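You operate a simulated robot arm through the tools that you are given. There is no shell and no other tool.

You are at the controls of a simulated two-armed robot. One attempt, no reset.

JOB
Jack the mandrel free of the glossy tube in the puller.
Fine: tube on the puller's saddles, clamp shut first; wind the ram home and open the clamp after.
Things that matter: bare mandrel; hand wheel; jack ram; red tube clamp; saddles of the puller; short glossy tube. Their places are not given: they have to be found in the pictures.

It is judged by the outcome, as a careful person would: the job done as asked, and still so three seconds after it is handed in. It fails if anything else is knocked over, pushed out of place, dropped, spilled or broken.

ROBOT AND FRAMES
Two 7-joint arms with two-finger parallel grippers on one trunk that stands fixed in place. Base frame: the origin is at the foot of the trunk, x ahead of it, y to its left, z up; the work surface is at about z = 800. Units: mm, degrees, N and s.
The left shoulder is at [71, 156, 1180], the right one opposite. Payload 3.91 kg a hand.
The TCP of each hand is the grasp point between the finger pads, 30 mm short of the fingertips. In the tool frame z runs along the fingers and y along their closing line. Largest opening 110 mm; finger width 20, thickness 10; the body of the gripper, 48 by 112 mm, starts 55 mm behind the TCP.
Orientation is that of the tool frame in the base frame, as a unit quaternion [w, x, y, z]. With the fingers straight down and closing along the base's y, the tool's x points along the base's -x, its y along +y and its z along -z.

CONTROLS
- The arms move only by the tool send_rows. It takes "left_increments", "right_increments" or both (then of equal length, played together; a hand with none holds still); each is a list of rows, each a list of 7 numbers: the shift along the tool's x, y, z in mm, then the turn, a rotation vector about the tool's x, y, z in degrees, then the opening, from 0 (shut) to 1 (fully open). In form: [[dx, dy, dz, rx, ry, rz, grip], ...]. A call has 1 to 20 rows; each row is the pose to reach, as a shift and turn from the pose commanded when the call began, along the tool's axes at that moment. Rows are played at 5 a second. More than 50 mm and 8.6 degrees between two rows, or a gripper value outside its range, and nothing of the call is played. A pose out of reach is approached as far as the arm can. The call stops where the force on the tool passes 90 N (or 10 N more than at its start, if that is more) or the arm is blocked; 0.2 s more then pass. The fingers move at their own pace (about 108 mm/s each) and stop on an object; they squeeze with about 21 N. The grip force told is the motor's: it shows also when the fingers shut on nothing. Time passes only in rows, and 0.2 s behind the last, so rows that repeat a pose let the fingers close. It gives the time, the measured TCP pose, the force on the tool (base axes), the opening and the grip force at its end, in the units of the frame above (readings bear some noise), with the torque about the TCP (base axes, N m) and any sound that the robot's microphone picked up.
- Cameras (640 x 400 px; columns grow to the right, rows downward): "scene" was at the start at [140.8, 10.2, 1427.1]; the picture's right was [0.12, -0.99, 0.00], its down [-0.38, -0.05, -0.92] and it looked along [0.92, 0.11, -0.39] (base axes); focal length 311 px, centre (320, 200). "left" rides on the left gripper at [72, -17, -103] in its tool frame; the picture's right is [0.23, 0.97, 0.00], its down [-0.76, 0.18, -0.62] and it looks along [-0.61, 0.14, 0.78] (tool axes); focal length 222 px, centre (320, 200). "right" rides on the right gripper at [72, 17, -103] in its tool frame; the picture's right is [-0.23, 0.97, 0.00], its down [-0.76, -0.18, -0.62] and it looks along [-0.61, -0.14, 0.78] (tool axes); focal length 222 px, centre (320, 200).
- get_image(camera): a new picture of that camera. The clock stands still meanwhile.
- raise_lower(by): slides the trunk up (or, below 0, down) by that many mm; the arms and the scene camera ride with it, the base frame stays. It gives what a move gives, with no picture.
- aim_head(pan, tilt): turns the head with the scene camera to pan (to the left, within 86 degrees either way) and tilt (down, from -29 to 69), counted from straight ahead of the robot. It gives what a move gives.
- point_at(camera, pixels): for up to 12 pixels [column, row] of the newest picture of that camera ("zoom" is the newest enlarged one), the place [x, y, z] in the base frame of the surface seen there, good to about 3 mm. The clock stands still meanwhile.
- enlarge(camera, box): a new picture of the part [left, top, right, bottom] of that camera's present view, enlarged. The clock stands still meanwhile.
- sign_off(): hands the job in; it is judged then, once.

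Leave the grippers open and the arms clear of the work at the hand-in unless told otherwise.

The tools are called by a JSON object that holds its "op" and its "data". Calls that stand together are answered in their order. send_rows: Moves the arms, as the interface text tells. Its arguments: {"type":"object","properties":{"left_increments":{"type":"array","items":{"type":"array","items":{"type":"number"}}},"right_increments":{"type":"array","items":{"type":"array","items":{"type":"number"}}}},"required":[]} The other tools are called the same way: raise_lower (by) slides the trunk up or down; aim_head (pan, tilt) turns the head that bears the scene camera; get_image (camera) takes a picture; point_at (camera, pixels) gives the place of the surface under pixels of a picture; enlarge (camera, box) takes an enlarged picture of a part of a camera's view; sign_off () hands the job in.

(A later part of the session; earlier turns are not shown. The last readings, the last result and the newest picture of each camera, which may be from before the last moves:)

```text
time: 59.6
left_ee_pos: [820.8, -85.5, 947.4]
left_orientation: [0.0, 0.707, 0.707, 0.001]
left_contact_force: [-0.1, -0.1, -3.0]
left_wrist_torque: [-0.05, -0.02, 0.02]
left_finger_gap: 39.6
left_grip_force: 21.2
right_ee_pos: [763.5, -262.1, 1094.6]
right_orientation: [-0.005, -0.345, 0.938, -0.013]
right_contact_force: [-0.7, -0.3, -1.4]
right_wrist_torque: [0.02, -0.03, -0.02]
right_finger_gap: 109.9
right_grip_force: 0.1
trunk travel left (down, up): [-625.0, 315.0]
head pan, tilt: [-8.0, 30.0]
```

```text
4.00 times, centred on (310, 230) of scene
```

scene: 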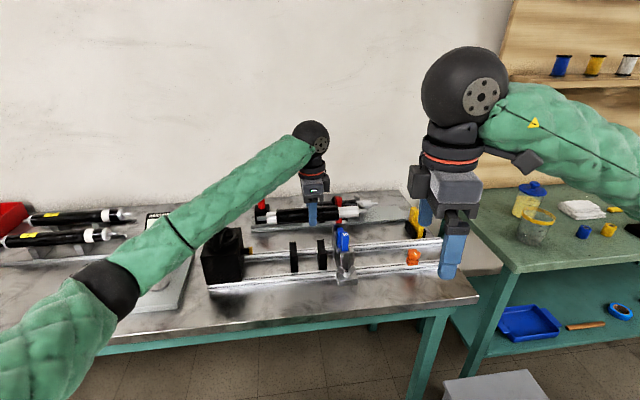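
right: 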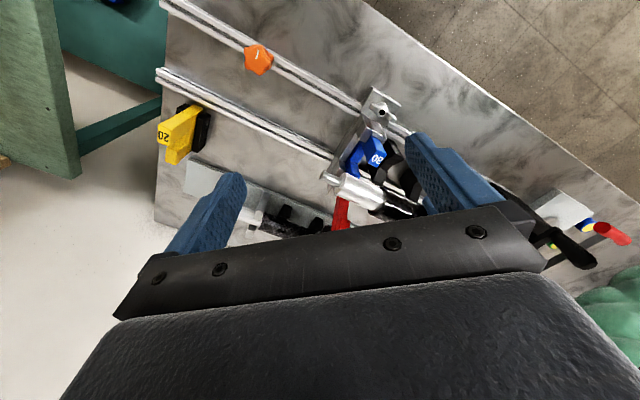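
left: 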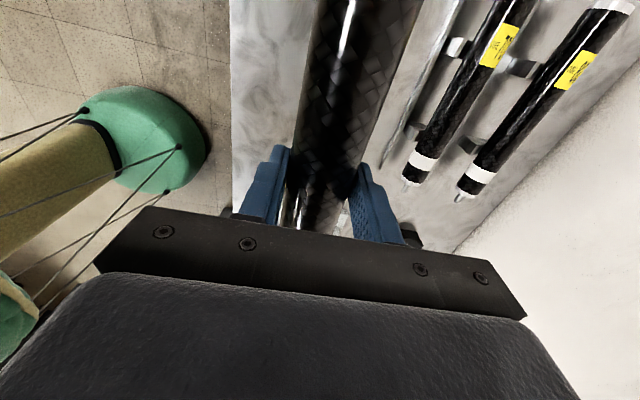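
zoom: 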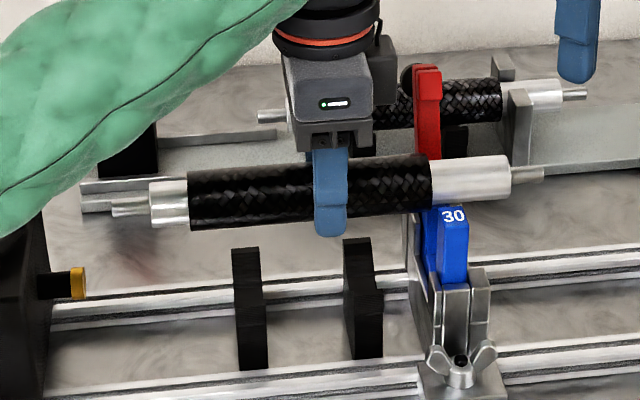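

I'll check the black end's y against the blue plate in this view before going deeper.

{"op": "point_at", "data": {"camera": "zoom", "pixels": [[427, 182], [437, 180], [508, 172], [516, 173], [190, 205], [183, 205], [115, 210], [432, 235], [445, 245], [425, 250], [75, 285], [70, 300]]}}

{"op": "enlarge", "data": {"camera": "right", "box": [330, 100, 430, 200]}}

{"op": "point_at", "data": {"camera": "zoom", "pixels": [[300, 355], [312, 330], [330, 345], [345, 215], [300, 265], [270, 175], [330, 240], [250, 300], [290, 280], [215, 300], [270, 340], [205, 240]]}}

```text
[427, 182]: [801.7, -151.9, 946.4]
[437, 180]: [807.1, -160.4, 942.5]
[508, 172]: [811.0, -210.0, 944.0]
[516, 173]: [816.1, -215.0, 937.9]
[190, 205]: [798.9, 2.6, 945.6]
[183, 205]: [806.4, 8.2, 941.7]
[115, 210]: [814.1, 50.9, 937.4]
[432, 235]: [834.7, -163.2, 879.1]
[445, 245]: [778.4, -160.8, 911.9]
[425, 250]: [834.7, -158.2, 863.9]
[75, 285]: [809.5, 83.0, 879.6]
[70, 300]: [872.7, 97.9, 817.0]
```

```text
4.00 times, centred on (380, 150) of right
```

zoom: 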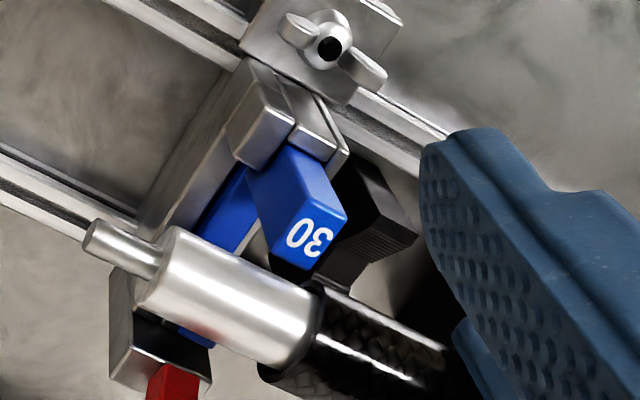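

```text
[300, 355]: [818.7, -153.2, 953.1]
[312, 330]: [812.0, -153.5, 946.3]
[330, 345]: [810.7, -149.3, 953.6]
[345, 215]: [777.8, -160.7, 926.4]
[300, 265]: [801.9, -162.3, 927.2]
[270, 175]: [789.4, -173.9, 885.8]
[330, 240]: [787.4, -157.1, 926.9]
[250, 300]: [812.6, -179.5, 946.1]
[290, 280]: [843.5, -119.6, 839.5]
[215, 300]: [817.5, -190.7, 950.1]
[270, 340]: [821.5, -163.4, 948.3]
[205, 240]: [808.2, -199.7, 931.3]
```

The black end is at y≈-153.5 and the blue face at -157. I'll back off 1.5 mm for safety and lower to about TCP z 910 in small steps, so the mandrel enters the slot.

{"op": "send_rows", "data": {"left_increments": [[1.5, 0, 0, 0, 0, 0, 0], [1.5, 0, 6, 0, 0, 0, 0], [1.5, 0, 12, 0, 0, 0, 0], [1.5, 0, 18, 0, 0, 0, 0], [1.5, 0, 24, 0, 0, 0, 0], [1.5, 0, 30, 0, 0, 0, 0], [1.5, 0, 36, 0, 0, 0, 0], [1.5, 0, 36, 0, 0, 0, 0]]}}

{"op": "enlarge", "data": {"camera": "right", "box": [330, 100, 430, 200]}}

{"op": "enlarge", "data": {"camera": "scene", "box": [240, 180, 380, 280]}}

```text
time: 61.4
left_ee_pos: [821.5, -83.2, 910.6]
left_orientation: [0.0, 0.708, 0.707, 0.0]
left_contact_force: [-0.1, 0.4, -3.5]
left_wrist_torque: [0.0, 0.0, 0.0]
left_finger_gap: 39.5
left_grip_force: 20.7
right_ee_pos: [762.9, -262.2, 1097.2]
right_orientation: [-0.005, -0.346, 0.938, -0.013]
right_contact_force: [-0.4, 0.5, 0.3]
right_wrist_torque: [0.02, -0.01, 0.06]
right_finger_gap: 110.0
right_grip_force: 0.0
trunk travel left (down, up): [-625.0, 315.0]
head pan, tilt: [-8.0, 30.0]
```

```text
4.00 times, centred on (380, 150) of right
```

zoom: 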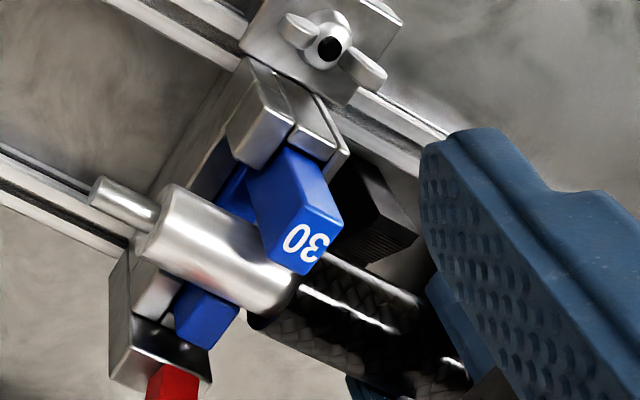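

```text
4.00 times, centred on (310, 230) of scene
```

zoom: 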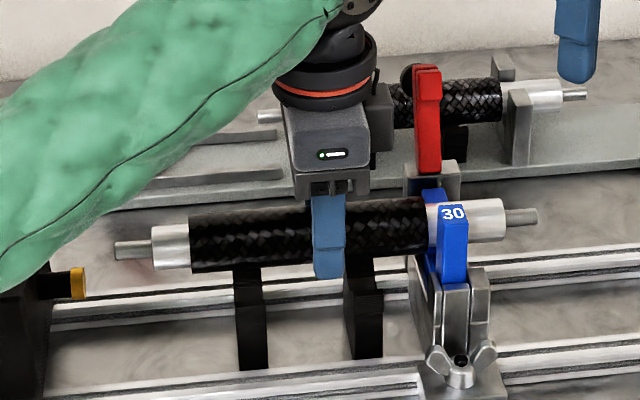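

The mandrel is entering the slot with no side force. I'll continue down to about TCP z 891.

{"op": "send_rows", "data": {"left_increments": [[0, 0, 5, 0, 0, 0, 0], [0, 0, 10, 0, 0, 0, 0], [0, 0, 14, 0, 0, 0, 0], [0, 0, 18, 0, 0, 0, 0], [0, 0, 18, 0, 0, 0, 0]]}}

{"op": "send_rows", "data": {"left_increments": [[0, 0, 1, 0, 0, 0, 0], [0, 0, 2, 0, 0, 0, 0], [0, 0, 3, 0, 0, 0, 0], [0, 0, 3, 0, 0, 0, 0]]}}

```text
time: 62.6
left_ee_pos: [820.5, -86.0, 892.8]
left_orientation: [0.0, 0.707, 0.707, 0.0]
left_contact_force: [-0.4, -0.1, -3.0]
left_wrist_torque: [-0.04, -0.04, -0.02]
left_finger_gap: 39.8
left_grip_force: 20.9
right_ee_pos: [762.9, -262.9, 1095.2]
right_orientation: [-0.005, -0.345, 0.938, -0.013]
right_contact_force: [0.3, 0.3, -0.1]
right_wrist_torque: [0.0, 0.01, 0.01]
right_finger_gap: 110.0
right_grip_force: 0.1
trunk travel left (down, up): [-625.0, 315.0]
head pan, tilt: [-8.0, 30.0]
```

```text
time: 63.6
left_ee_pos: [822.6, -83.5, 891.1]
left_orientation: [-0.001, 0.707, 0.707, 0.0]
left_contact_force: [-1.4, -0.6, 3.0]
left_wrist_torque: [0.16, -0.01, -0.01]
left_finger_gap: 39.7
left_grip_force: 20.9
right_ee_pos: [763.7, -262.4, 1096.0]
right_orientation: [-0.004, -0.346, 0.938, -0.013]
right_contact_force: [0.0, -0.6, 0.6]
right_wrist_torque: [-0.02, -0.03, -0.01]
right_finger_gap: 109.9
right_grip_force: 0.0
trunk travel left (down, up): [-625.0, 315.0]
head pan, tilt: [-8.0, 30.0]
```

Upward force rose from -3 to +3 N, so the tube is touching something at TCP z≈890. I'll look at where it rests.

{"op": "enlarge", "data": {"camera": "right", "box": [330, 100, 430, 200]}}

{"op": "enlarge", "data": {"camera": "scene", "box": [250, 200, 370, 280]}}

{"op": "point_at", "data": {"camera": "zoom", "pixels": [[15, 205], [70, 200], [150, 190], [240, 180], [350, 165], [390, 160], [505, 140], [200, 245], [345, 220], [300, 165], [440, 150], [360, 200]]}}

```text
4.00 times, centred on (380, 150) of right
```

zoom: 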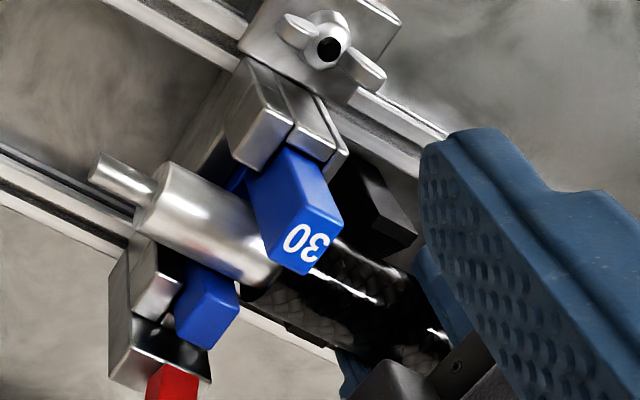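

```text
5.00 times, centred on (310, 240) of scene
```

zoom: 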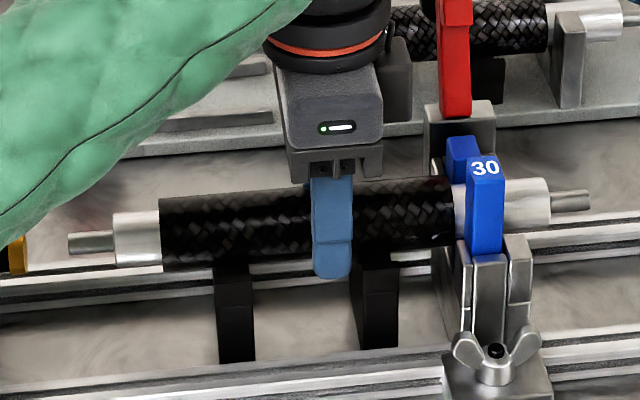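

```text
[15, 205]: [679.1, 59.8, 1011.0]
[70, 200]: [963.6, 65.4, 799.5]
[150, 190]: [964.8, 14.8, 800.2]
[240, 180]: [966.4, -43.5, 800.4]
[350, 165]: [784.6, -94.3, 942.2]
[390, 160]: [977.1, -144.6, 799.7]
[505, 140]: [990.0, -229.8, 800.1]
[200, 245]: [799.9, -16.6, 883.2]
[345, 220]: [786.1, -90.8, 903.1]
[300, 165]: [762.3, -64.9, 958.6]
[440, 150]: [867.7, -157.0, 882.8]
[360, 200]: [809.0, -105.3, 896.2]
```

It appears to lie in the saddles. I'll press 1.5 mm further to confirm it is seated; the force should climb.

{"op": "send_rows", "data": {"left_increments": [[0, 0, 0.7, 0, 0, 0, 0], [0, 0, 1.5, 0, 0, 0, 0], [0, 0, 1.5, 0, 0, 0, 0]]}}

```text
time: 64.4
left_ee_pos: [821.7, -83.7, 891.5]
left_orientation: [0.001, 0.707, 0.708, 0.001]
left_contact_force: [-4.0, 2.1, 14.3]
left_wrist_torque: [0.09, -0.03, 0.04]
left_finger_gap: 39.7
left_grip_force: 21.0
right_ee_pos: [762.3, -263.6, 1097.6]
right_orientation: [-0.004, -0.346, 0.938, -0.014]
right_contact_force: [0.1, 0.3, 0.7]
right_wrist_torque: [-0.04, 0.04, 0.03]
right_finger_gap: 109.8
right_grip_force: 0.0
trunk travel left (down, up): [-625.0, 315.0]
head pan, tilt: [-8.0, 30.0]
```

Seated: 14 N up, with a slight side force from the V. I'll ease up 1.5 mm and slide the tube toward the blue plate in small steps until the end touches.

{"op": "send_rows", "data": {"left_increments": [[0, 0, -1.5, 0, 0, 0, 0], [-1, -0.5, -1.5, 0, 0, 0, 0], [-2, -0.5, -1.5, 0, 0, 0, 0], [-2, -0.5, -1.5, 0, 0, 0, 0]]}}

{"op": "send_rows", "data": {"left_increments": [[-1, 0, 0, 0, 0, 0, 0], [-1, 0, 0, 0, 0, 0, 0]]}}

{"op": "enlarge", "data": {"camera": "right", "box": [330, 100, 430, 200]}}

```text
time: 65.4
left_ee_pos: [821.0, -86.1, 890.5]
left_orientation: [0.0, 0.707, 0.707, 0.001]
left_contact_force: [-6.3, 2.9, 4.0]
left_wrist_torque: [0.01, 0.14, -0.09]
left_finger_gap: 39.8
left_grip_force: 20.6
right_ee_pos: [763.6, -262.4, 1096.1]
right_orientation: [-0.005, -0.347, 0.938, -0.014]
right_contact_force: [0.1, -1.1, 0.7]
right_wrist_torque: [0.02, -0.01, 0.0]
right_finger_gap: 110.2
right_grip_force: 0.0
trunk travel left (down, up): [-625.0, 315.0]
head pan, tilt: [-8.0, 30.0]
```

```text
time: 66.0
left_ee_pos: [820.6, -86.3, 890.5]
left_orientation: [0.0, 0.707, 0.707, 0.0]
left_contact_force: [-5.6, 2.8, 4.8]
left_wrist_torque: [0.05, 0.07, -0.04]
left_finger_gap: 39.5
left_grip_force: 21.0
right_ee_pos: [762.6, -262.8, 1096.2]
right_orientation: [-0.005, -0.347, 0.938, -0.014]
right_contact_force: [0.2, -0.7, 0.5]
right_wrist_torque: [-0.03, 0.01, 0.02]
right_finger_gap: 109.8
right_grip_force: 0.1
trunk travel left (down, up): [-625.0, 315.0]
head pan, tilt: [-8.0, 30.0]
```

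```text
4.00 times, centred on (380, 150) of right
```

zoom: 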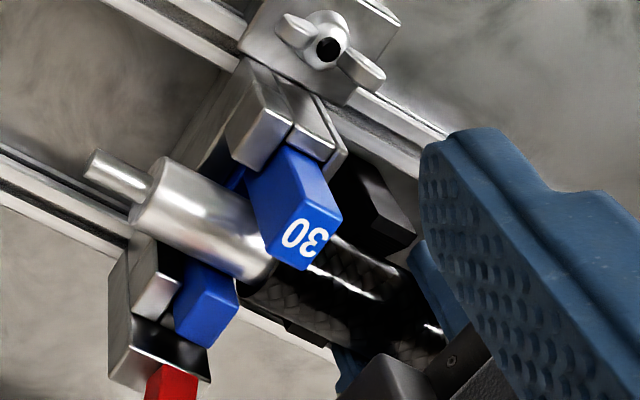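

Only sliding drag so far, about 3 N. The V pushes toward -x, so I'll shift 1 mm that way and advance 2 mm more toward -y.

{"op": "send_rows", "data": {"left_increments": [[0, -1, 0, 0, 0, 0, 0], [-1, -1, 0, 0, 0, 0, 0], [-2, -1, 0, 0, 0, 0, 0], [-2, -1, 0, 0, 0, 0, 0]]}}

{"op": "enlarge", "data": {"camera": "right", "box": [350, 120, 420, 190]}}

```text
time: 67.0
left_ee_pos: [818.7, -89.5, 890.9]
left_orientation: [0.0, 0.706, 0.708, -0.001]
left_contact_force: [8.3, 4.7, 7.0]
left_wrist_torque: [0.44, -0.16, -0.31]
left_finger_gap: 39.7
left_grip_force: 20.6
right_ee_pos: [764.0, -262.1, 1095.8]
right_orientation: [-0.004, -0.347, 0.938, -0.013]
right_contact_force: [-0.1, 0.2, 0.1]
right_wrist_torque: [-0.02, 0.01, 0.01]
right_finger_gap: 110.0
right_grip_force: 0.1
trunk travel left (down, up): [-625.0, 315.0]
head pan, tilt: [-8.0, 30.0]
```

```text
5.71 times, centred on (385, 155) of right
```

zoom: 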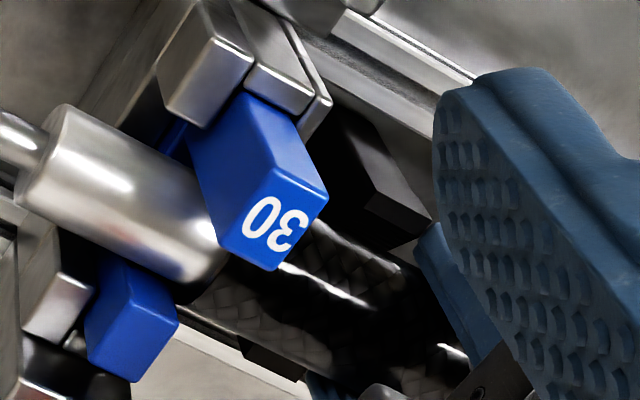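

The side force flipped to +8 N, so the true centre is about half a millimetre back. I'll correct +0.5 mm and measure the black end against the blue face.

{"op": "send_rows", "data": {"left_increments": [[0, 0.6, -0.5, 0, 0, 0, 0], [0, 0.6, -0.5, 0, 0, 0, 0]]}}

{"op": "enlarge", "data": {"camera": "right", "box": [350, 120, 420, 190]}}

{"op": "point_at", "data": {"camera": "zoom", "pixels": [[215, 290], [205, 300], [235, 280], [225, 265], [250, 320], [195, 265], [180, 280], [165, 300], [150, 320], [130, 290], [60, 150], [100, 300]]}}

```text
time: 67.6
left_ee_pos: [820.3, -87.8, 889.8]
left_orientation: [0.0, 0.707, 0.707, 0.0]
left_contact_force: [4.6, 4.6, 7.7]
left_wrist_torque: [0.06, -0.03, -0.06]
left_finger_gap: 39.8
left_grip_force: 21.0
right_ee_pos: [762.2, -261.9, 1097.0]
right_orientation: [-0.004, -0.346, 0.938, -0.014]
right_contact_force: [0.8, 0.1, 0.5]
right_wrist_torque: [0.02, -0.01, 0.01]
right_finger_gap: 110.0
right_grip_force: 0.0
trunk travel left (down, up): [-625.0, 315.0]
head pan, tilt: [-8.0, 30.0]
```

```text
5.71 times, centred on (385, 155) of right
```

zoom: 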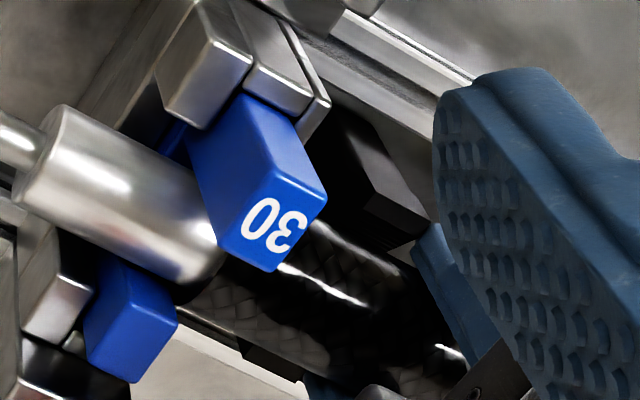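

```text
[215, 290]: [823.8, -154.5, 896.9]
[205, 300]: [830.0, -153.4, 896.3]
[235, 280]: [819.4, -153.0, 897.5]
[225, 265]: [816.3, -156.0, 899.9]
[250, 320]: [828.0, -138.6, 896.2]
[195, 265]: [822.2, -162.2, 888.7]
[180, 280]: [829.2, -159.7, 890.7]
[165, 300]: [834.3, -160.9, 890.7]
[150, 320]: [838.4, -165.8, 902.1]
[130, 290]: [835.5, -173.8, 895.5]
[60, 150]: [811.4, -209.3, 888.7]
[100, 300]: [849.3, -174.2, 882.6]
```

The black end is at y≈-156, right against the blue plate, with the tube in both saddles. I'll open the left fingers and check it stays.

{"op": "send_rows", "data": {"left_increments": [[0, 0, 0, 0, 0, 0, 0.4], [0, 0, 0, 0, 0, 0, 0.5], [0, 0, 0, 0, 0, 0, 0.65], [0, 0, 0, 0, 0, 0, 0.65], [0, 0, 0, 0, 0, 0, 0.65]]}}

{"op": "enlarge", "data": {"camera": "scene", "box": [250, 200, 370, 280]}}

{"op": "enlarge", "data": {"camera": "right", "box": [330, 100, 430, 200]}}

```text
time: 68.8
left_ee_pos: [820.9, -88.3, 889.5]
left_orientation: [0.0, 0.707, 0.707, -0.002]
left_contact_force: [-0.3, -0.8, -0.2]
left_wrist_torque: [0.02, 0.01, -0.03]
left_finger_gap: 71.8
left_grip_force: 0.1
right_ee_pos: [763.6, -261.3, 1095.2]
right_orientation: [-0.005, -0.347, 0.938, -0.013]
right_contact_force: [0.8, 0.7, -0.1]
right_wrist_torque: [0.04, 0.0, -0.01]
right_finger_gap: 109.6
right_grip_force: 0.0
trunk travel left (down, up): [-625.0, 315.0]
head pan, tilt: [-8.0, 30.0]
```

```text
5.00 times, centred on (310, 240) of scene
```

zoom: 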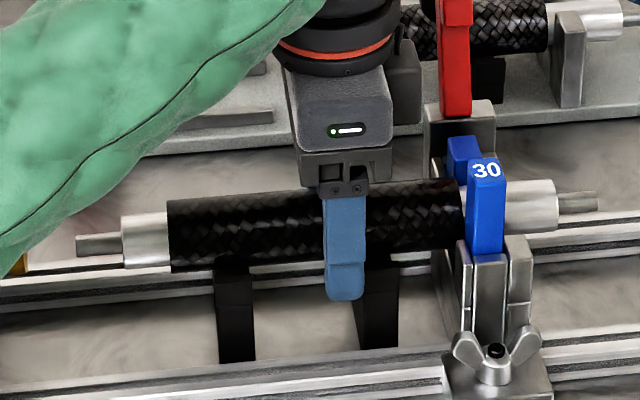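

```text
4.00 times, centred on (380, 150) of right
```

zoom: 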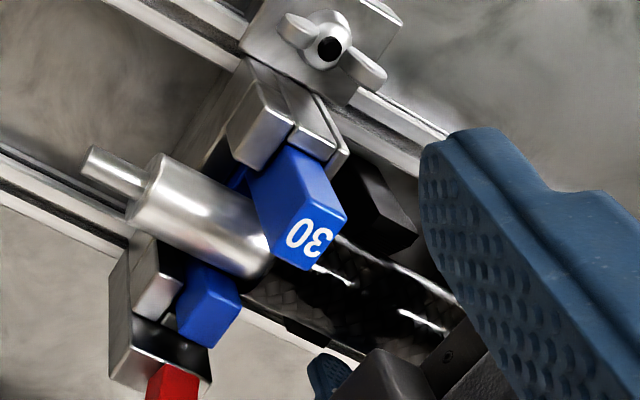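

The tube stays put. I'll lift the left hand straight up and move it back over toward the jack, out of the clamp's way.

{"op": "send_rows", "data": {"left_increments": [[0, 0, -10, 0, 0, 0, 0.65], [0, 0, -25, 0, 0, 0, 0.65], [0, 0, -50, 0, 0, 0, 0.65], [0, 0, -90, 0, 0, 0, 0.65], [0, 0, -130, 0, 0, 0, 0.65], [0, 0, -170, 0, 0, 0, 0.65], [20, 0, -195, 0, 0, 0, 0.65], [60, 0, -200, 0, 0, 0, 0.65], [100, 0, -200, 0, 0, 0, 0.65], [140, 0, -200, 0, 0, 0, 0.65], [180, 0, -200, 0, 0, 0, 0.65], [220, 0, -200, 0, 0, 0, 0.65], [240, 0, -200, 0, 0, 0, 0.65], [240, 0, -200, 0, 0, 0, 0.65]]}}

{"op": "get_image", "data": {"camera": "scene"}}

{"op": "enlarge", "data": {"camera": "scene", "box": [230, 190, 370, 290]}}

{"op": "enlarge", "data": {"camera": "right", "box": [310, 90, 450, 230]}}

```text
time: 71.8
left_ee_pos: [819.3, 150.4, 1090.9]
left_orientation: [0.0, 0.707, 0.707, -0.001]
left_contact_force: [-0.2, -0.5, 0.2]
left_wrist_torque: [0.0, 0.0, 0.01]
left_finger_gap: 71.7
left_grip_force: 0.0
right_ee_pos: [764.8, -262.9, 1095.5]
right_orientation: [-0.005, -0.346, 0.938, -0.012]
right_contact_force: [-0.4, 0.3, 0.3]
right_wrist_torque: [0.0, 0.02, 0.0]
right_finger_gap: 110.2
right_grip_force: 0.0
trunk travel left (down, up): [-625.0, 315.0]
head pan, tilt: [-8.0, 30.0]
```

```text
taken
```

scene: 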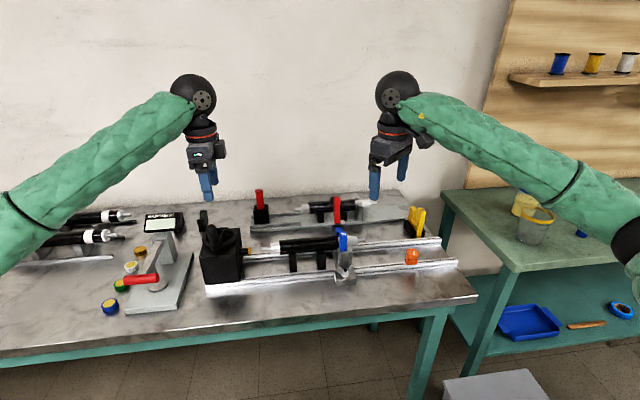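

```text
4.00 times, centred on (300, 240) of scene
```

zoom: 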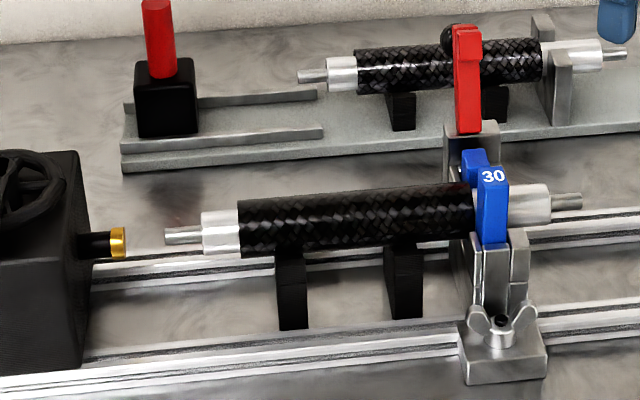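

```text
2.86 times, centred on (380, 160) of right
```

zoom: 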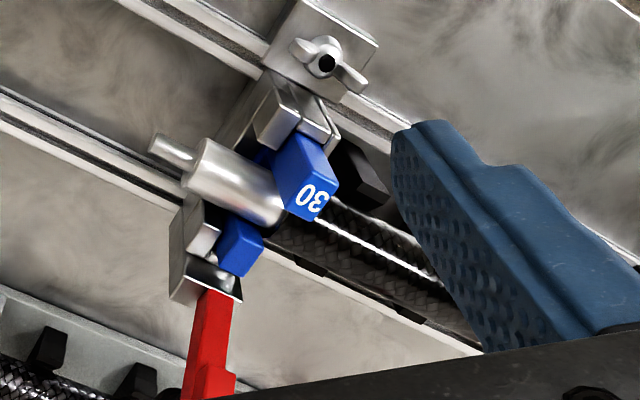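

The tube is well seated with its journal facing the brass ram. Next is the clamp. I'll bring the right hand square again above the red lever at about (905,-167,1095) and look down at the black knob.

{"op": "send_rows", "data": {"right_increments": [[-25, -3.6, 0, -0.2, -0.1, 5.8, 1], [-50, -7.2, 0, -0.4, -0.2, 11.6, 1], [-75, -10.8, 0, -0.6, -0.3, 17.4, 1], [-100, -14.4, 0, -0.9, -0.3, 23.2, 1], [-125, -18, 0, -1.1, -0.4, 29, 1], [-150, -21.6, 0, -1.3, -0.5, 34.8, 1], [-169, -24.5, 0, -1.5, -0.6, 40.5, 1], [-169, -24.5, 0, -1.5, -0.6, 40.5, 1]]}}

{"op": "get_image", "data": {"camera": "right"}}

{"op": "enlarge", "data": {"camera": "right", "box": [250, 50, 410, 210]}}

```text
time: 73.6
left_ee_pos: [819.8, 149.6, 1090.6]
left_orientation: [0.0, 0.707, 0.707, 0.0]
left_contact_force: [-0.4, 0.3, -1.1]
left_wrist_torque: [-0.01, 0.0, 0.01]
left_finger_gap: 71.5
left_grip_force: 0.0
right_ee_pos: [910.4, -175.7, 1091.5]
right_orientation: [0.0, 0.0, 1.0, 0.0]
right_contact_force: [0.1, 0.1, 1.2]
right_wrist_torque: [0.0, 0.0, 0.02]
right_finger_gap: 109.7
right_grip_force: 0.1
trunk travel left (down, up): [-625.0, 315.0]
head pan, tilt: [-8.0, 30.0]
```

```text
taken
```

right: 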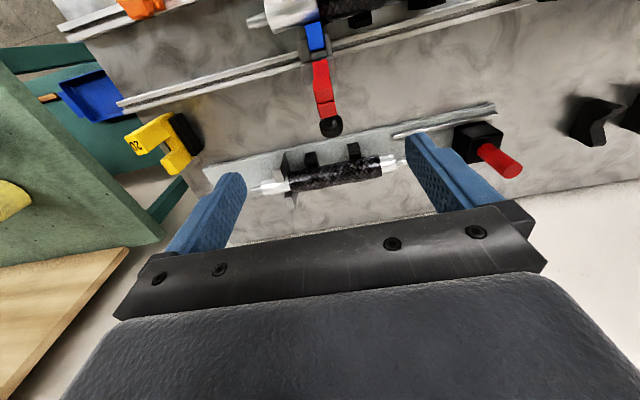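

```text
2.50 times, centred on (330, 130) of right
```

zoom: 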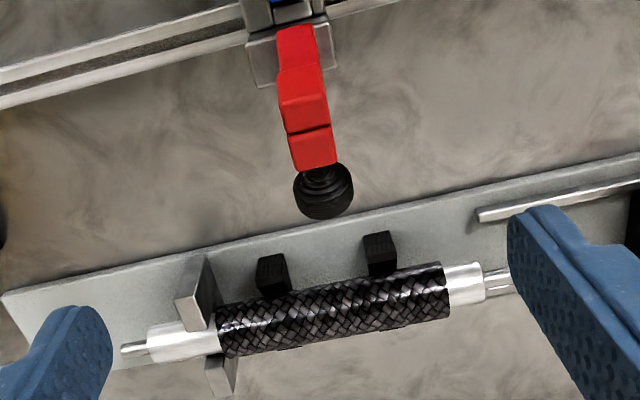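

The knob is clear at zoom (323,190), behind the lever's top. I'll measure it and the lever.

{"op": "point_at", "data": {"camera": "zoom", "pixels": [[323, 185], [323, 200], [300, 190], [348, 190], [323, 212], [318, 172], [310, 155], [305, 110], [300, 75], [297, 45], [290, 150], [330, 150]]}}

```text
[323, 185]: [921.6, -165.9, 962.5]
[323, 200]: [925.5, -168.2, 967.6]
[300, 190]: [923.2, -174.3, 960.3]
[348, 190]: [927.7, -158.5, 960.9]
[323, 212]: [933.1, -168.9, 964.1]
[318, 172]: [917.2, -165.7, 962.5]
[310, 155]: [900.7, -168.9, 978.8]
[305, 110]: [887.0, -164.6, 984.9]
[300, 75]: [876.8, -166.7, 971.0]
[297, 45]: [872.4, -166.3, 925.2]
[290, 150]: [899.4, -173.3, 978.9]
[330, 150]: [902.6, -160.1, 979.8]
```

The knob is centred near (924,-167,955), about 12 mm in radius. I'll grip it from above with the fingertips, descending to TCP (925,-167,965) with the fingers half open.

{"op": "send_rows", "data": {"right_increments": [[-5, 3, 20, 0, 0, 0, 0.6], [-10, 6, 50, 0, 0, 0, 0.6], [-14.6, 8.7, 80, 0, 0, 0, 0.6], [-14.6, 8.7, 105, 0, 0, 0, 0.6], [-14.6, 8.7, 118, 0, 0, 0, 0.6], [-14.6, 8.7, 126, 0, 0, 0, 0.6], [-14.6, 8.7, 126, 0, 0, 0, 0.6]]}}

{"op": "get_image", "data": {"camera": "right"}}

{"op": "get_image", "data": {"camera": "scene"}}

{"op": "enlarge", "data": {"camera": "scene", "box": [300, 150, 400, 250]}}

```text
time: 75.2
left_ee_pos: [819.1, 149.8, 1090.4]
left_orientation: [-0.001, 0.707, 0.707, 0.0]
left_contact_force: [-0.6, -0.7, 0.4]
left_wrist_torque: [0.01, 0.03, -0.01]
left_finger_gap: 71.5
left_grip_force: 0.0
right_ee_pos: [923.2, -165.1, 965.0]
right_orientation: [0.001, 0.0, 1.0, -0.001]
right_contact_force: [0.0, -0.1, -0.1]
right_wrist_torque: [-0.02, 0.0, -0.01]
right_finger_gap: 65.7
right_grip_force: 0.1
trunk travel left (down, up): [-625.0, 315.0]
head pan, tilt: [-8.0, 30.0]
```

```text
taken
```

right: 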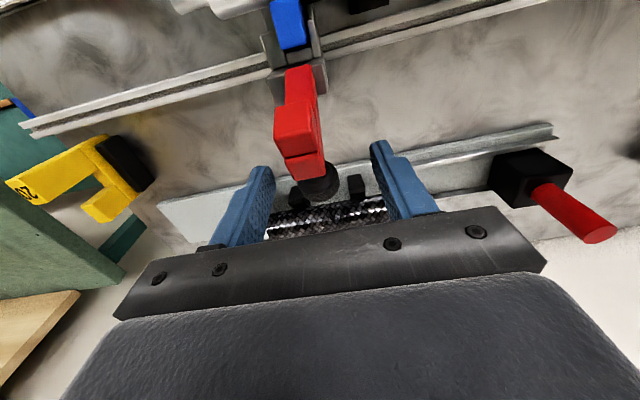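

```text
taken
```

scene: 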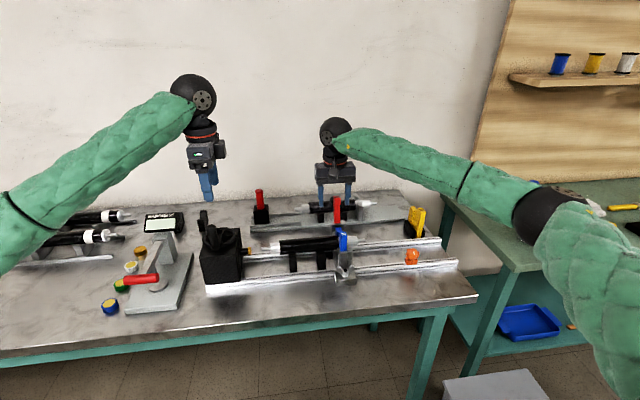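

```text
4.00 times, centred on (350, 200) of scene
```

zoom: 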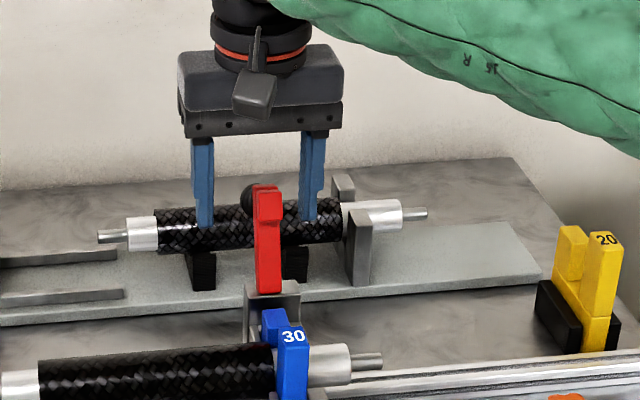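

The knob is centred between the fingers. I'll close on it.

{"op": "send_rows", "data": {"right_increments": [[0, 0, 0, 0, 0, 0, 0.35], [0, 0, 0, 0, 0, 0, 0.2], [0, 0, 0, 0, 0, 0, 0], [0, 0, 0, 0, 0, 0, 0]]}}

{"op": "get_image", "data": {"camera": "right"}}

```text
time: 76.2
left_ee_pos: [819.4, 149.1, 1091.0]
left_orientation: [0.0, 0.707, 0.707, 0.0]
left_contact_force: [0.5, -0.3, 0.1]
left_wrist_torque: [0.0, -0.02, 0.02]
left_finger_gap: 71.5
left_grip_force: 0.1
right_ee_pos: [923.2, -167.4, 966.1]
right_orientation: [0.001, 0.001, 1.0, 0.0]
right_contact_force: [0.4, -10.0, -1.2]
right_wrist_torque: [-0.13, 0.01, -0.02]
right_finger_gap: 25.0
right_grip_force: 45.6
trunk travel left (down, up): [-625.0, 315.0]
head pan, tilt: [-8.0, 30.0]
```

```text
taken
```

right: 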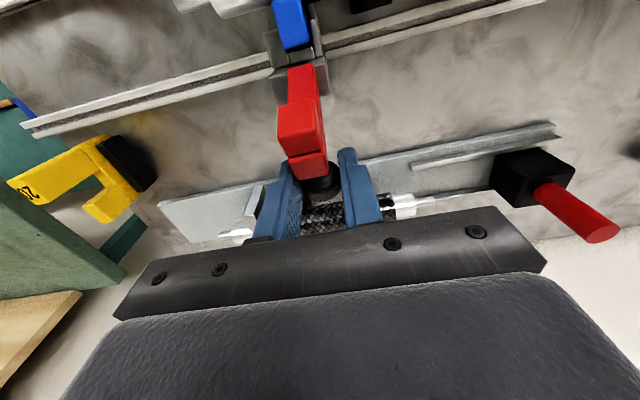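

Gripped at 25 mm. I'll swing it in an arc about the hinge, estimated at (873, 901), taking the first 25° and reading the forces.

{"op": "send_rows", "data": {"right_increments": [[4.9, -0.7, -4.2, 0, 0, 0, 0], [10.1, -0.7, -8, 0, 0, 0, 0], [15.7, -0.7, -11.4, 0, 0, 0, 0], [21.5, -0.7, -14.2, 0, 0, 0, 0], [27.5, -0.7, -16.5, 0, 0, 0, 0], [27.5, -0.7, -16.5, 0, 0, 0, 0]]}}

{"op": "get_image", "data": {"camera": "right"}}

{"op": "enlarge", "data": {"camera": "scene", "box": [300, 150, 400, 250]}}

```text
time: 77.6
left_ee_pos: [820.5, 150.2, 1089.1]
left_orientation: [0.0, 0.706, 0.708, -0.001]
left_contact_force: [-0.5, 0.2, -0.2]
left_wrist_torque: [0.03, 0.01, 0.0]
left_finger_gap: 71.5
left_grip_force: 0.1
right_ee_pos: [896.4, -166.6, 980.9]
right_orientation: [0.0, -0.001, 1.0, 0.0]
right_contact_force: [20.5, 2.7, -1.2]
right_wrist_torque: [0.01, -1.37, 0.07]
right_finger_gap: 24.9
right_grip_force: 45.0
trunk travel left (down, up): [-625.0, 315.0]
head pan, tilt: [-8.0, 30.0]
```

```text
taken
```

right: 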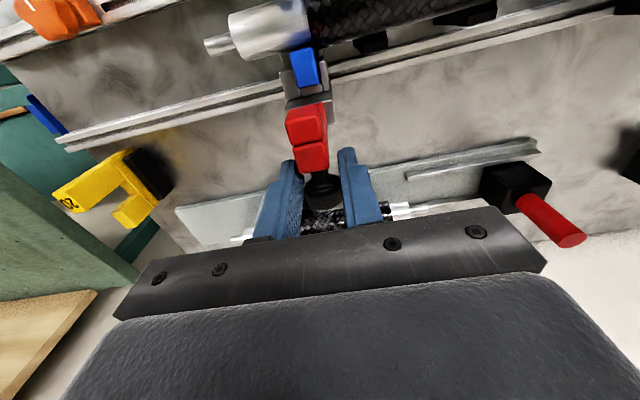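

```text
4.00 times, centred on (350, 200) of scene
```

zoom: 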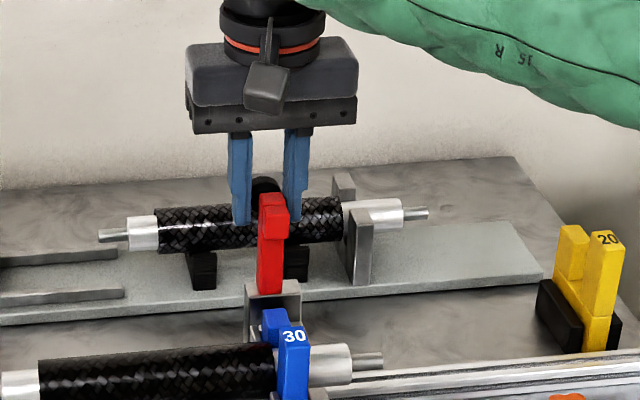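

The lever is following with about 20 N of drag. I'll continue the arc over the top for another 25°.

{"op": "send_rows", "data": {"right_increments": [[6.3, 0, -1.8, 0, 0, 0, 0], [12.65, 0, -3, 0, 0, 0, 0], [19.1, 0, -3.7, 0, 0, 0, 0], [25.6, 0, -3.8, 0, 0, 0, 0], [32, 0, -3.3, 0, 0, 0, 0], [32, 0, -3.3, 0, 0, 0, 0]]}}

{"op": "enlarge", "data": {"camera": "right", "box": [200, 0, 440, 240]}}

{"op": "enlarge", "data": {"camera": "scene", "box": [300, 160, 400, 260]}}

```text
time: 79.0
left_ee_pos: [821.8, 150.7, 1089.2]
left_orientation: [0.0, 0.707, 0.707, 0.0]
left_contact_force: [-0.8, 0.4, -1.1]
left_wrist_torque: [0.02, 0.0, -0.02]
left_finger_gap: 71.3
left_grip_force: 0.0
right_ee_pos: [864.9, -166.3, 982.6]
right_orientation: [-0.001, 0.001, 1.0, -0.001]
right_contact_force: [18.6, -4.1, -6.5]
right_wrist_torque: [0.28, -1.14, -0.04]
right_finger_gap: 17.1
right_grip_force: 44.7
trunk travel left (down, up): [-625.0, 315.0]
head pan, tilt: [-8.0, 30.0]
```

```text
1.67 times, centred on (320, 120) of right
```

zoom: 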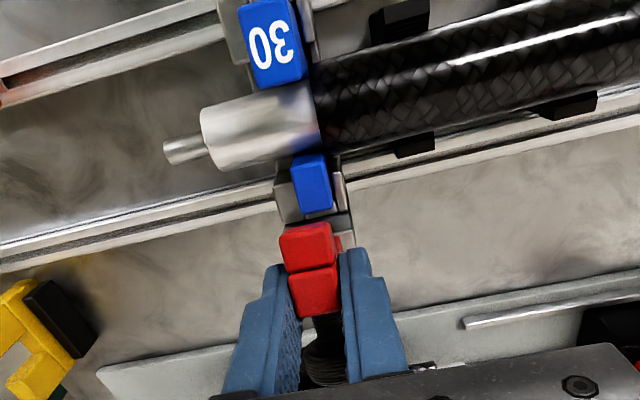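

```text
4.00 times, centred on (350, 210) of scene
```

zoom: 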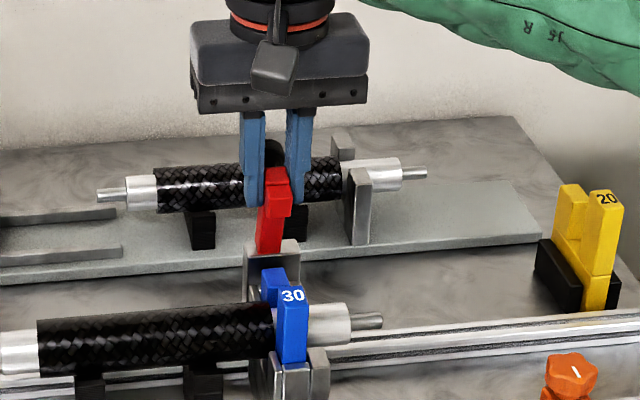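

The gap dropped to 17 mm, so the fingers slid off the knob onto the bar; the lever is stiff (about 20 N). Pushing from behind will be surer. I'll open, rise, and look at where the lever stands now.

{"op": "send_rows", "data": {"right_increments": [[0, 0, 0, 0, 0, 0, 0.3], [0, 0, 0, 0, 0, 0, 0.5], [0, 0, -20, 0, 0, 0, 0.5], [0, 0, -50, 0, 0, 0, 0.5], [-15, 0, -70, 0, 0, 0, 0.5], [-40, 0, -80, 0, 0, 0, 0.5], [-60, 0, -80, 0, 0, 0, 0.5], [-60, 0, -80, 0, 0, 0, 0.5]]}}

{"op": "get_image", "data": {"camera": "right"}}

{"op": "enlarge", "data": {"camera": "right", "box": [240, 20, 400, 180]}}

```text
time: 80.8
left_ee_pos: [819.3, 149.7, 1090.2]
left_orientation: [0.0, 0.707, 0.707, 0.0]
left_contact_force: [0.0, 0.7, 0.1]
left_wrist_torque: [0.02, 0.01, 0.0]
left_finger_gap: 71.4
left_grip_force: 0.0
right_ee_pos: [923.3, -165.8, 1066.1]
right_orientation: [0.001, 0.0, 1.0, 0.0]
right_contact_force: [0.3, -0.1, 0.7]
right_wrist_torque: [0.03, -0.01, 0.02]
right_finger_gap: 55.0
right_grip_force: 0.1
trunk travel left (down, up): [-625.0, 315.0]
head pan, tilt: [-8.0, 30.0]
```

```text
taken
```

right: 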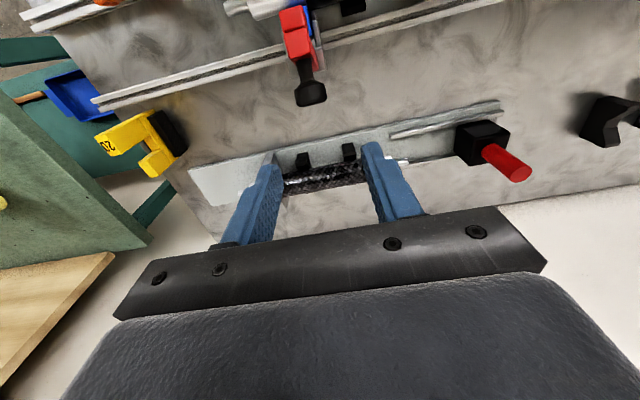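

```text
2.50 times, centred on (320, 100) of right
```

zoom: 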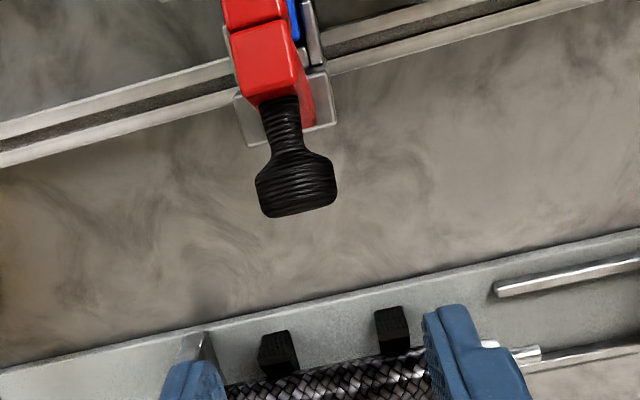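

The lever now leans forward past vertical, with its ribbed knob and stem visible behind at zoom (297,170). I'll measure it.

{"op": "point_at", "data": {"camera": "zoom", "pixels": [[295, 170], [297, 205], [297, 190], [285, 125], [265, 60], [285, 85], [250, 15], [300, 95], [265, 190], [328, 180], [245, 50], [295, 50]]}}

```text
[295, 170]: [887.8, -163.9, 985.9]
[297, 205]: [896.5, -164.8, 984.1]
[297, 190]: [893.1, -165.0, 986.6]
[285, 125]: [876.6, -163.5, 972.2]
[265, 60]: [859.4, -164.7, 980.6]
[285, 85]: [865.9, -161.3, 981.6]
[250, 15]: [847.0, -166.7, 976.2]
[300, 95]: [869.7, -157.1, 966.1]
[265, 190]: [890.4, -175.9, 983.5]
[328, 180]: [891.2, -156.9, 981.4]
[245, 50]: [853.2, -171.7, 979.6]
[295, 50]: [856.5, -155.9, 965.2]
```

The hinge checks out near (873,903) and the lever now leans about 10° forward. I'll close the fingers, come down behind the knob at x≈920, z≈985, and push it toward -x.

{"op": "send_rows", "data": {"right_increments": [[3, 0, 0, 0, 0, 0, 0.2], [3, 0, 20, 0, 0, 0, 0], [3, 0, 45, 0, 0, 0, 0], [3, 0, 65, 0, 0, 0, 0], [3, 0, 81, 0, 0, 0, 0], [3, 0, 81, 0, 0, 0, 0]]}}

{"op": "enlarge", "data": {"camera": "right", "box": [220, 40, 420, 240]}}

```text
time: 82.2
left_ee_pos: [819.9, 149.8, 1089.7]
left_orientation: [0.0, 0.707, 0.707, 0.0]
left_contact_force: [0.9, 0.2, 0.4]
left_wrist_torque: [0.02, 0.01, 0.02]
left_finger_gap: 71.5
left_grip_force: 0.1
right_ee_pos: [919.5, -166.1, 984.3]
right_orientation: [0.001, 0.0, 1.0, 0.0]
right_contact_force: [1.4, -0.5, 0.1]
right_wrist_torque: [0.01, 0.0, -0.01]
right_finger_gap: 0.2
right_grip_force: 20.6
trunk travel left (down, up): [-625.0, 315.0]
head pan, tilt: [-8.0, 30.0]
```

```text
2.00 times, centred on (320, 140) of right
```

zoom: 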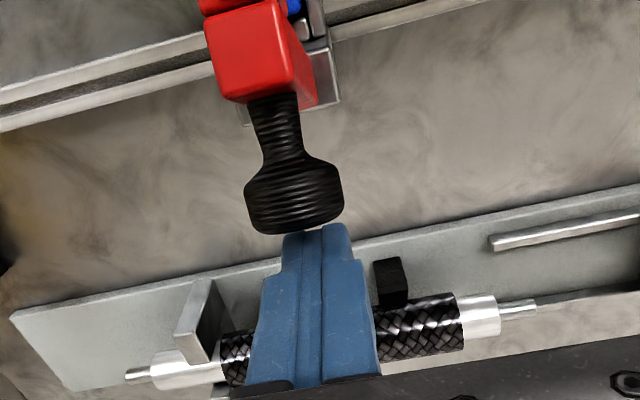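

The closed fingers stand directly behind the knob. I'll push 40 mm toward -x in small steps.

{"op": "send_rows", "data": {"right_increments": [[6, -1, 0, 0, 0, 0, 0], [12, -1, 0, 0, 0, 0, 0], [18, -1, 0, 0, 0, 0, 0], [24, -1, 0, 0, 0, 0, 0], [30, -1, 0, 0, 0, 0, 0], [36, -1, 0, 0, 0, 0, 0], [42, -1, 0, 0, 0, 0, 0], [42, -1, 0, 0, 0, 0, 0]]}}

{"op": "enlarge", "data": {"camera": "right", "box": [220, 0, 440, 220]}}

{"op": "enlarge", "data": {"camera": "scene", "box": [300, 170, 400, 270]}}

```text
time: 84.0
left_ee_pos: [820.0, 151.0, 1088.8]
left_orientation: [0.0, 0.707, 0.707, 0.0]
left_contact_force: [0.2, -0.6, -0.4]
left_wrist_torque: [-0.01, 0.01, 0.01]
left_finger_gap: 71.4
left_grip_force: 0.0
right_ee_pos: [879.0, -168.2, 981.4]
right_orientation: [0.001, -0.001, 1.0, 0.0]
right_contact_force: [0.0, 0.5, -0.4]
right_wrist_torque: [0.03, 0.0, -0.01]
right_finger_gap: 0.1
right_grip_force: 21.1
trunk travel left (down, up): [-625.0, 315.0]
head pan, tilt: [-8.0, 30.0]
```

```text
1.82 times, centred on (330, 110) of right
```

zoom: 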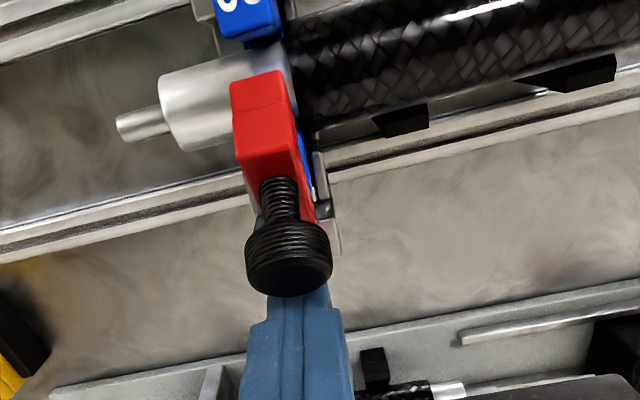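

```text
4.00 times, centred on (350, 220) of scene
```

zoom: 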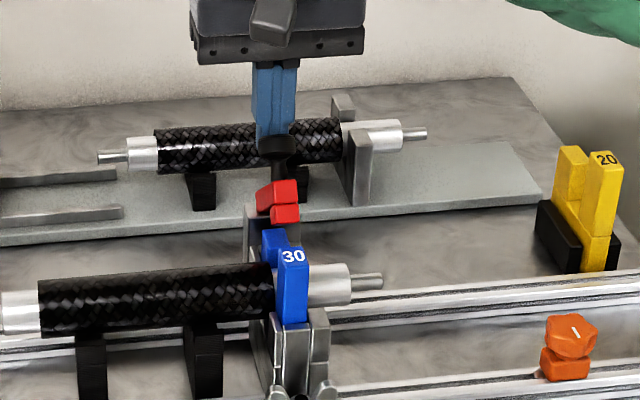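

The lever is now well forward over the slot and stays there. I'll measure the knob and pad before the next push.

{"op": "enlarge", "data": {"camera": "right", "box": [220, 0, 440, 220]}}

{"op": "point_at", "data": {"camera": "zoom", "pixels": [[290, 250], [290, 235], [290, 280], [260, 260], [325, 255], [282, 195], [265, 130], [260, 90], [240, 120], [285, 110], [255, 165], [300, 240]]}}

```text
1.82 times, centred on (330, 110) of right
```

zoom: 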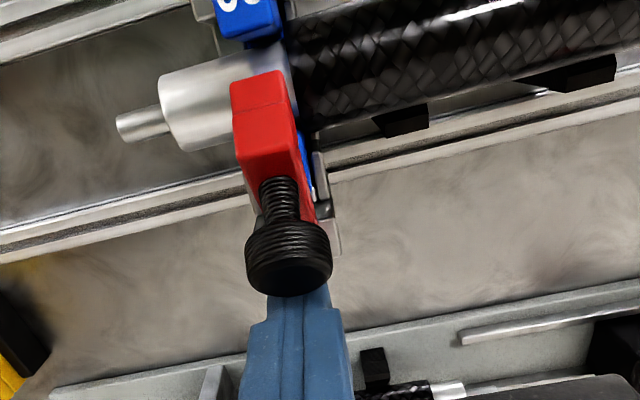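

```text
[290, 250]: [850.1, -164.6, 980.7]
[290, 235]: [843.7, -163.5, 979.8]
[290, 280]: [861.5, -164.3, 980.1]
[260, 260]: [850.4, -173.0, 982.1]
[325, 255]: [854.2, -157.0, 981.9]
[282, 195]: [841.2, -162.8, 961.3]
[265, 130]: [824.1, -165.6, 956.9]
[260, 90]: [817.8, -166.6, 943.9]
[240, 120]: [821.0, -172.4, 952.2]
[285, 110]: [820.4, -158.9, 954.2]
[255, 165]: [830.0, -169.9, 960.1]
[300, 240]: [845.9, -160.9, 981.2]
```

The knob is at about (853,-166,970), so roughly 60° of swing is done. I'll push another 33 mm toward -x while sinking slightly.

{"op": "send_rows", "data": {"right_increments": [[6, 0.5, 1, 0, 0, 0, 0], [12, 1, 2, 0, 0, 0, 0], [18, 1, 3, 0, 0, 0, 0], [23, 1, 4, 0, 0, 0, 0], [28, 1, 5, 0, 0, 0, 0], [33, 1, 6.5, 0, 0, 0, 0], [33, 1, 6.5, 0, 0, 0, 0]]}}

{"op": "enlarge", "data": {"camera": "right", "box": [220, 0, 440, 220]}}

{"op": "enlarge", "data": {"camera": "scene", "box": [300, 170, 400, 270]}}

```text
time: 85.6
left_ee_pos: [819.7, 150.7, 1090.9]
left_orientation: [0.0, 0.707, 0.707, 0.0]
left_contact_force: [-0.6, -0.3, -0.3]
left_wrist_torque: [0.01, 0.01, 0.02]
left_finger_gap: 71.4
left_grip_force: 0.1
right_ee_pos: [846.4, -166.9, 978.1]
right_orientation: [0.001, -0.001, 1.0, 0.0]
right_contact_force: [0.1, 0.1, 0.3]
right_wrist_torque: [-0.03, 0.01, 0.0]
right_finger_gap: 0.0
right_grip_force: 20.9
trunk travel left (down, up): [-625.0, 315.0]
head pan, tilt: [-8.0, 30.0]
```

```text
1.82 times, centred on (330, 110) of right
```

zoom: 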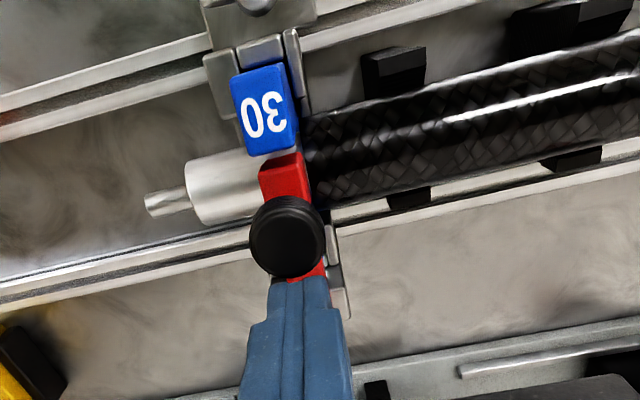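

```text
4.00 times, centred on (350, 220) of scene
```

zoom: 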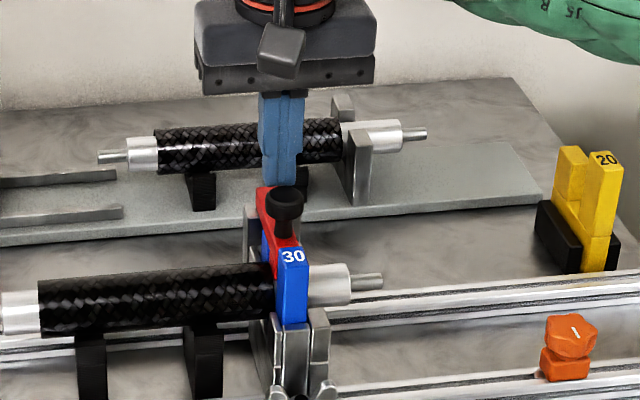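

The lever is nearly down with the knob pointing up. I'll measure the knob top and the lever's height.

{"op": "enlarge", "data": {"camera": "right", "box": [260, 50, 400, 190]}}

{"op": "point_at", "data": {"camera": "zoom", "pixels": [[280, 210], [255, 215], [310, 215], [280, 180], [280, 250], [280, 130], [265, 110], [300, 130], [320, 275], [345, 260], [240, 55], [185, 120]]}}

```text
2.86 times, centred on (330, 120) of right
```

zoom: 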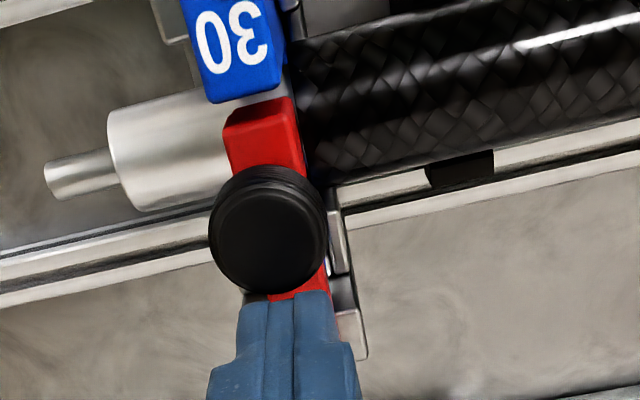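

```text
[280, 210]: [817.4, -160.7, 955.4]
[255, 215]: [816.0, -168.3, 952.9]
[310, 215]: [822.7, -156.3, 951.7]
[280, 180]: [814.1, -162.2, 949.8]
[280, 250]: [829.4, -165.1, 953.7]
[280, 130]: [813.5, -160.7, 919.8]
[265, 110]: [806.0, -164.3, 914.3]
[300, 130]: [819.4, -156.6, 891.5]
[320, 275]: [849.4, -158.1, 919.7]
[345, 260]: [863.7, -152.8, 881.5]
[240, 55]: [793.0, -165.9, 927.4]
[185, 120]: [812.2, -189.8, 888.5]
```

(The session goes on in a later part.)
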